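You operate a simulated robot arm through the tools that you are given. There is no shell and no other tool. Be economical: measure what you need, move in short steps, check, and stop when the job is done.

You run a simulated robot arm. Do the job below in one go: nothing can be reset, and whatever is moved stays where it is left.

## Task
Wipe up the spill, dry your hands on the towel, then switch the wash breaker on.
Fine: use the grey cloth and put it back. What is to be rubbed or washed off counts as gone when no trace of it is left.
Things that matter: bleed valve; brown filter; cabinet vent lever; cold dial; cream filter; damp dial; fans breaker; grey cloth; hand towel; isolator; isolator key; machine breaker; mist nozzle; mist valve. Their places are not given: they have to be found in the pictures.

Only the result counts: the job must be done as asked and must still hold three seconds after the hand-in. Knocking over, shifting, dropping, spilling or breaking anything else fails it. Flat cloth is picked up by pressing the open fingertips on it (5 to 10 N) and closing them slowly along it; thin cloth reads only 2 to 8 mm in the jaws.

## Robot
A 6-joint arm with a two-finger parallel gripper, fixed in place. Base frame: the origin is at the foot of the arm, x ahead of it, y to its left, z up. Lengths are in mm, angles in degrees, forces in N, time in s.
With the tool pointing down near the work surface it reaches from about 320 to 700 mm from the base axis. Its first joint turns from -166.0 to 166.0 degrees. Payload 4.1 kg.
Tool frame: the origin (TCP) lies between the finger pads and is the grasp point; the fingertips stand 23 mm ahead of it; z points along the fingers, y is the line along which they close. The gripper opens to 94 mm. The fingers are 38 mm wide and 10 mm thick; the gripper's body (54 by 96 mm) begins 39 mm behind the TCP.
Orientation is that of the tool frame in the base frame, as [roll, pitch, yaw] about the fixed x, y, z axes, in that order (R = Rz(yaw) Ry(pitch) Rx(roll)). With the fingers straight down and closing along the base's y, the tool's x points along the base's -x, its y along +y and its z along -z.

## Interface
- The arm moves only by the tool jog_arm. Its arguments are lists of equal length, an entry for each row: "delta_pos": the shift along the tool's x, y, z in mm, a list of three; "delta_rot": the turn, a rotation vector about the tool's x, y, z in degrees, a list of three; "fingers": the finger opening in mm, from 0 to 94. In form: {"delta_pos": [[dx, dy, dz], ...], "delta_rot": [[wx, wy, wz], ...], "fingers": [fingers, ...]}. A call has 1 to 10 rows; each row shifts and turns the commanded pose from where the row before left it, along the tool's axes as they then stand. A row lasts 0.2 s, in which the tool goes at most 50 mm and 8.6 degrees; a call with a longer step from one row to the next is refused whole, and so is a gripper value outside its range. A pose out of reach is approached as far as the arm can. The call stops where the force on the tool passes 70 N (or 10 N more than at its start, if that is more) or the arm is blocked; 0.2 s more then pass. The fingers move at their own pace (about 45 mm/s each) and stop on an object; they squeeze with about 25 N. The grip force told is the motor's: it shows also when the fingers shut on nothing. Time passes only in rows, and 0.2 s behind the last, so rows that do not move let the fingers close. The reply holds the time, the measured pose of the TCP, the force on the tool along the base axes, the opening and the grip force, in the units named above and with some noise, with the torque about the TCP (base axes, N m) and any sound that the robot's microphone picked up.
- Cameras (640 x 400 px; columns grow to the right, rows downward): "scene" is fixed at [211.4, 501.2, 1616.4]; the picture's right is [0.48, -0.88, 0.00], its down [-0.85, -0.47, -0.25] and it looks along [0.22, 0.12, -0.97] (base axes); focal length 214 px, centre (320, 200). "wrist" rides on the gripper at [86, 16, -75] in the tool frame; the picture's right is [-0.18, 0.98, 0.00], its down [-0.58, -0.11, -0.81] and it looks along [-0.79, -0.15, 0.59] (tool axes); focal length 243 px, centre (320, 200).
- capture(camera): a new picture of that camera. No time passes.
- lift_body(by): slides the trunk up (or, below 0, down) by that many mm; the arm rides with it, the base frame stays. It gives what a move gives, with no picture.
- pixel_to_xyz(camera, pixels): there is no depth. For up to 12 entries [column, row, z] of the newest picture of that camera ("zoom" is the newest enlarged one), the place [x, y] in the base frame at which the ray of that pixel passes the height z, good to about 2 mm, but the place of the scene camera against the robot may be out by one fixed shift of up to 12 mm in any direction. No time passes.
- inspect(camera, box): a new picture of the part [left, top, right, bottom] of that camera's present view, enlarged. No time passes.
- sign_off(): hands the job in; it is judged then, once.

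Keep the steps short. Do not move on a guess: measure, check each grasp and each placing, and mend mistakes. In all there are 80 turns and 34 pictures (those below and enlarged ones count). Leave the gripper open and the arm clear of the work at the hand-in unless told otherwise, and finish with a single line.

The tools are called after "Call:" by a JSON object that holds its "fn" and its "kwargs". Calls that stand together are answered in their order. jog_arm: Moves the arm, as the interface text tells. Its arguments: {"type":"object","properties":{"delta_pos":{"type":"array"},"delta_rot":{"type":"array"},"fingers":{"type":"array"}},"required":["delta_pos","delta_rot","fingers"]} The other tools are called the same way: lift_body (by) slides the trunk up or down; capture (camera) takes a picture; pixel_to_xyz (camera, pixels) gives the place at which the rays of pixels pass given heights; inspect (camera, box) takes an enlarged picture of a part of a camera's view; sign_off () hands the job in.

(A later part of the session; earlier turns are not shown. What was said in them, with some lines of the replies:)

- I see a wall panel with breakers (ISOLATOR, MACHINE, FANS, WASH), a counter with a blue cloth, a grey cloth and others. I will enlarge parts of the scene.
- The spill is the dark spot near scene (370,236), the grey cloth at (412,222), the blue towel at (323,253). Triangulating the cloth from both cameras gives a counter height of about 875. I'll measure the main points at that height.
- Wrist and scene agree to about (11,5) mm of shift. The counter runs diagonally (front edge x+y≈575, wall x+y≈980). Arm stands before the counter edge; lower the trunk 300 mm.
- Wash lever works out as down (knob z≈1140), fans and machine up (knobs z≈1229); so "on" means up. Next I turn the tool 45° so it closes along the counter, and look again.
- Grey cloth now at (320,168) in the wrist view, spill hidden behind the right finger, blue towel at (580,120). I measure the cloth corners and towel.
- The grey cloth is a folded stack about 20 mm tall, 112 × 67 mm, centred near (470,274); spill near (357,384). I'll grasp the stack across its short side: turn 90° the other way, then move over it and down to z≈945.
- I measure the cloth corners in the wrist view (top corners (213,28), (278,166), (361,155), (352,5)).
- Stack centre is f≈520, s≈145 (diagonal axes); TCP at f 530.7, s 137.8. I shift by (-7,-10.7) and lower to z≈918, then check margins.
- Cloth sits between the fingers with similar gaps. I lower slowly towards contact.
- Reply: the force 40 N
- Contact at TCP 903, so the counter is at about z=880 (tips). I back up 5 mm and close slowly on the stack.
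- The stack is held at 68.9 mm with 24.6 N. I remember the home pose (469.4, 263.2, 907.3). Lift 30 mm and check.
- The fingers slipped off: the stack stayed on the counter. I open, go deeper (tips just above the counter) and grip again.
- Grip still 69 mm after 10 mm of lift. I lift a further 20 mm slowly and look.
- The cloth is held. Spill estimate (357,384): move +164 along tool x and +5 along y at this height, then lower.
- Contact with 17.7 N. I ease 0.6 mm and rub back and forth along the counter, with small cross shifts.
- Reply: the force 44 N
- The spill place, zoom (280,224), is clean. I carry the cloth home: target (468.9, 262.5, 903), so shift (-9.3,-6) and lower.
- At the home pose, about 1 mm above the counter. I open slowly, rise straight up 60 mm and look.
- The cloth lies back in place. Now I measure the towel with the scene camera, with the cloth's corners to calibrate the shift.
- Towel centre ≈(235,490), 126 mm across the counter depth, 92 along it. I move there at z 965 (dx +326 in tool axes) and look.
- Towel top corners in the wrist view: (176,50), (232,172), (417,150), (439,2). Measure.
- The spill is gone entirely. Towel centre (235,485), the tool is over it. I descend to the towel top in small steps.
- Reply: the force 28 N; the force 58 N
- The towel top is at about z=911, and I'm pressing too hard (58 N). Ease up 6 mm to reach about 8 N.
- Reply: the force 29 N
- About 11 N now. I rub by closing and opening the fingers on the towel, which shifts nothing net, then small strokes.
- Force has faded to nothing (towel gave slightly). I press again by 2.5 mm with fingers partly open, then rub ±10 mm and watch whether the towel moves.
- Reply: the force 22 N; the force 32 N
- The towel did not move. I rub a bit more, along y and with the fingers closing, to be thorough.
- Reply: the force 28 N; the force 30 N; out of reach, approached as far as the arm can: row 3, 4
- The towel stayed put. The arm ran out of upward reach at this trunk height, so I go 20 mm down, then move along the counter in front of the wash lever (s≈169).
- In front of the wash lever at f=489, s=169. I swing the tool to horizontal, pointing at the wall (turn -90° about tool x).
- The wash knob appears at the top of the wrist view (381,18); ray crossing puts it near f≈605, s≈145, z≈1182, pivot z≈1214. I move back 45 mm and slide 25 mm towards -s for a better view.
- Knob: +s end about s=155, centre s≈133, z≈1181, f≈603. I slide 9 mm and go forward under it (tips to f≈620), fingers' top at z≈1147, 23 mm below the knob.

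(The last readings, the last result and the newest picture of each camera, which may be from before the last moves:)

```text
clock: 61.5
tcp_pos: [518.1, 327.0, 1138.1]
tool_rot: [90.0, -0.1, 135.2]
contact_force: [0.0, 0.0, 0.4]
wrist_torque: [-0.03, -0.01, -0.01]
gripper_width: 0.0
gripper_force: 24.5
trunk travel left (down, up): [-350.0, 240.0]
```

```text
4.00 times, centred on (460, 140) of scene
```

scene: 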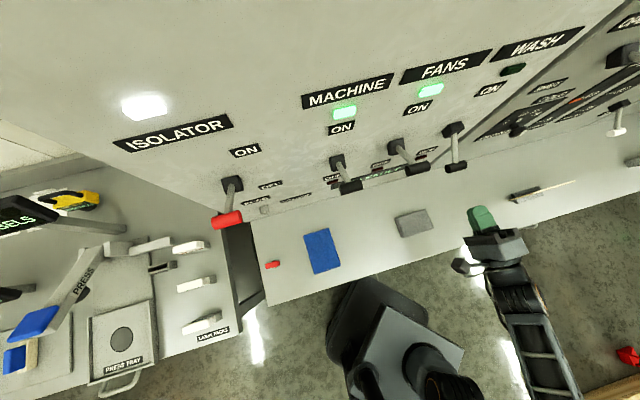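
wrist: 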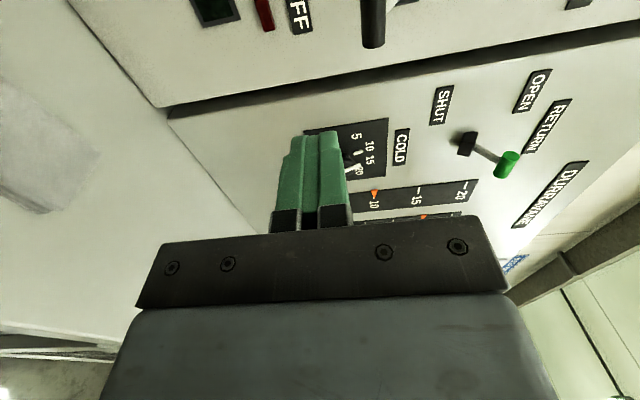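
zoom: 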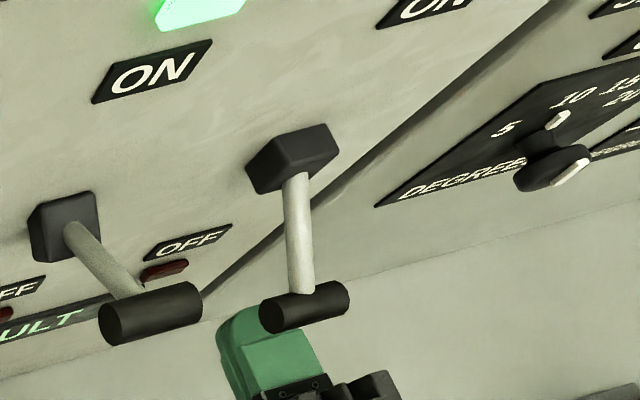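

The fingers lie under the wash knob, well aligned. I push up in short steps.

Call:
{"fn": "jog_arm", "kwargs": {"delta_pos": [[0, 8, 0], [0, 8, 0], [0, 6, 0], [0, 6, 0], [0, 6, 0], [0, 6, 0], [0, 6, 0], [0, 0, 0]], "delta_rot": [[0, 0, 0], [0, 0, 0], [0, 0, 0], [0, 0, 0], [0, 0, 0], [0, 0, 0], [0, 0, 0], [0, 0, 0]], "fingers": [0, 0, 0, 0, 0, 0, 0, 0]}}

Call:
{"fn": "jog_arm", "kwargs": {"delta_pos": [[0, 6, 0], [0, 6, 0], [0, 6, 0], [0, 6, 0], [0, 6, 0], [0, 0, 0]], "delta_rot": [[0, 0, 0], [0, 0, 0], [0, 0, 0], [0, 0, 0], [0, 0, 0], [0, 0, 0]], "fingers": [0, 0, 0, 0, 0, 0]}}

Call:
{"fn": "inspect", "kwargs": {"camera": "scene", "box": [400, 30, 560, 190]}}

```text
clock: 63.4
tcp_pos: [516.8, 327.0, 1183.6]
tool_rot: [90.0, 0.0, 135.2]
contact_force: [0.2, -0.4, -0.6]
wrist_torque: [0.03, 0.0, -0.02]
gripper_width: 0.2
gripper_force: 25.2
trunk travel left (down, up): [-350.0, 240.0]
```

```text
clock: 64.8
tcp_pos: [518.5, 326.9, 1213.4]
tool_rot: [89.9, 0.0, 135.1]
contact_force: [0.3, 0.8, -0.5]
wrist_torque: [0.01, -0.01, 0.01]
gripper_width: 0.0
gripper_force: 25.3
trunk travel left (down, up): [-350.0, 240.0]
```

```text
2.50 times, centred on (480, 110) of scene
```

zoom: 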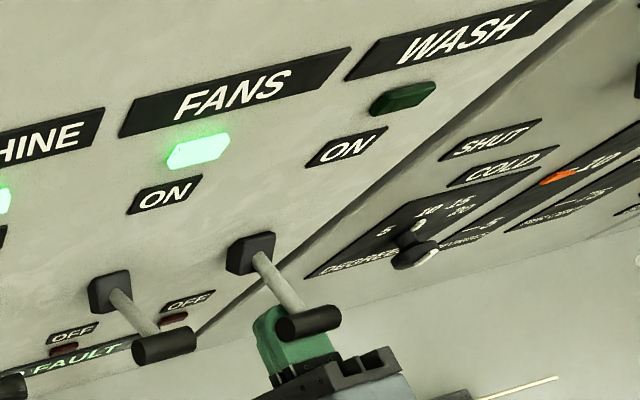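

The lever has begun to rise (now similar slant to FANS); lamp still dark. Continue up 24 mm and check.

Call:
{"fn": "jog_arm", "kwargs": {"delta_pos": [[0, 6, 0], [0, 6, 0], [0, 6, 0], [0, 6, 0], [0, 0, 0]], "delta_rot": [[0, 0, 0], [0, 0, 0], [0, 0, 0], [0, 0, 0], [0, 0, 0]], "fingers": [0, 0, 0, 0, 0]}}

Call:
{"fn": "inspect", "kwargs": {"camera": "scene", "box": [400, 30, 560, 190]}}

```text
clock: 66.0
tcp_pos: [517.5, 327.3, 1232.9]
tool_rot: [90.4, -0.1, 135.0]
contact_force: [-12.7, -10.0, -28.2]
wrist_torque: [-0.37, 0.33, 0.06]
gripper_width: 0.0
gripper_force: 25.0
trunk travel left (down, up): [-350.0, 240.0]
```

```text
2.50 times, centred on (480, 110) of scene
```

zoom: 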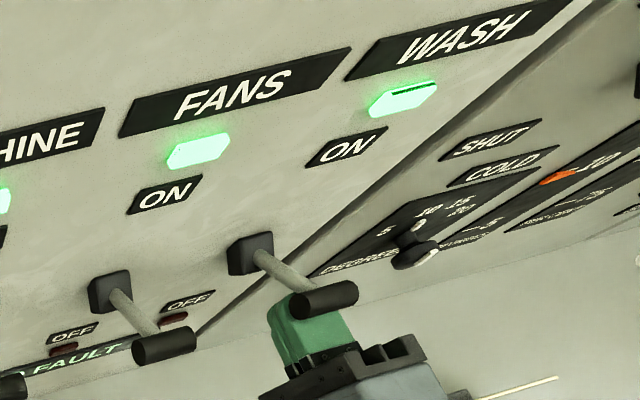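

The WASH lamp is lit and the lever is at its end stop. I drop 30 mm, back off straight, open the gripper and wait.

Call:
{"fn": "jog_arm", "kwargs": {"delta_pos": [[0, -10, 0], [0, -20, 0], [0, 0, -30], [0, 0, -40], [0, 0, -40], [0, 0, -30], [0, 0, 0], [0, 0, 0]], "delta_rot": [[0, 0, 0], [0, 0, 0], [0, 0, 0], [0, 0, 0], [0, 0, 0], [0, 0, 0], [0, 0, 0], [0, 0, 0]], "fingers": [0, 0, 0, 0, 0, 0, 60, 94]}}

Call:
{"fn": "jog_arm", "kwargs": {"delta_pos": [[0, 0, 0], [0, 0, 0], [0, 0, 0], [0, 0, 0], [0, 0, 0], [0, 0, 0], [0, 0, 0], [0, 0, 0], [0, 0, 0], [0, 0, 0]], "delta_rot": [[0, 0, 0], [0, 0, 0], [0, 0, 0], [0, 0, 0], [0, 0, 0], [0, 0, 0], [0, 0, 0], [0, 0, 0], [0, 0, 0], [0, 0, 0]], "fingers": [94, 94, 94, 94, 94, 94, 94, 94, 94, 94]}}

Call:
{"fn": "capture", "kwargs": {"camera": "scene"}}

Call:
{"fn": "inspect", "kwargs": {"camera": "scene", "box": [290, 190, 450, 290]}}

```text
clock: 67.8
tcp_pos: [419.1, 228.7, 1205.7]
tool_rot: [89.9, 0.0, 135.1]
contact_force: [-0.6, 0.5, -0.9]
wrist_torque: [0.02, 0.0, -0.01]
gripper_width: 49.7
gripper_force: 0.1
trunk travel left (down, up): [-350.0, 240.0]
```

```text
clock: 70.0
tcp_pos: [418.9, 226.7, 1205.5]
tool_rot: [90.0, 0.0, 135.2]
contact_force: [0.6, -0.8, -0.3]
wrist_torque: [0.0, 0.01, 0.02]
gripper_width: 94.0
gripper_force: 0.0
trunk travel left (down, up): [-350.0, 240.0]
```

```text
3 pictures are left
```

scene: 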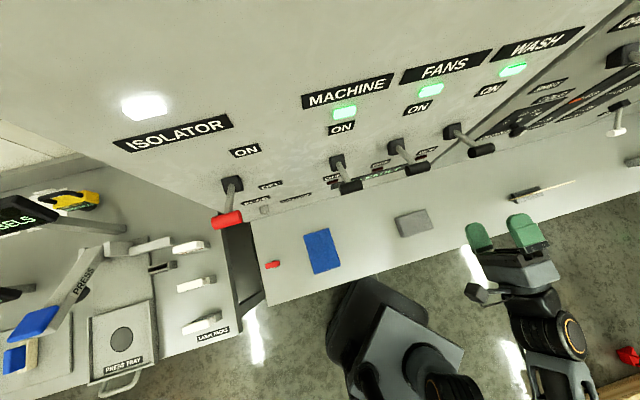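

```text
4.00 times, centred on (370, 240) of scene
```

zoom: 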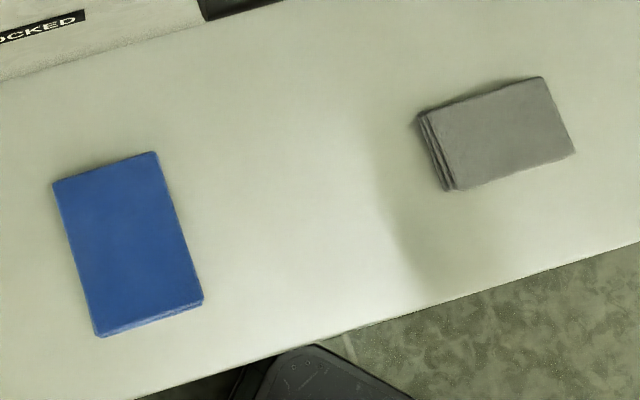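

WASH, FANS and MACHINE lamps are lit. The counter is clean, the cloth and towel are in place, and the gripper is open and clear of the work. I hand in.

Call:
{"fn": "sign_off", "kwargs": {}}

```text
The job is handed in.
```

The spill is wiped up and no trace shows, the grey cloth is back in its place, the hands were rubbed on the towel, and the wash breaker is on with its lamp lit.
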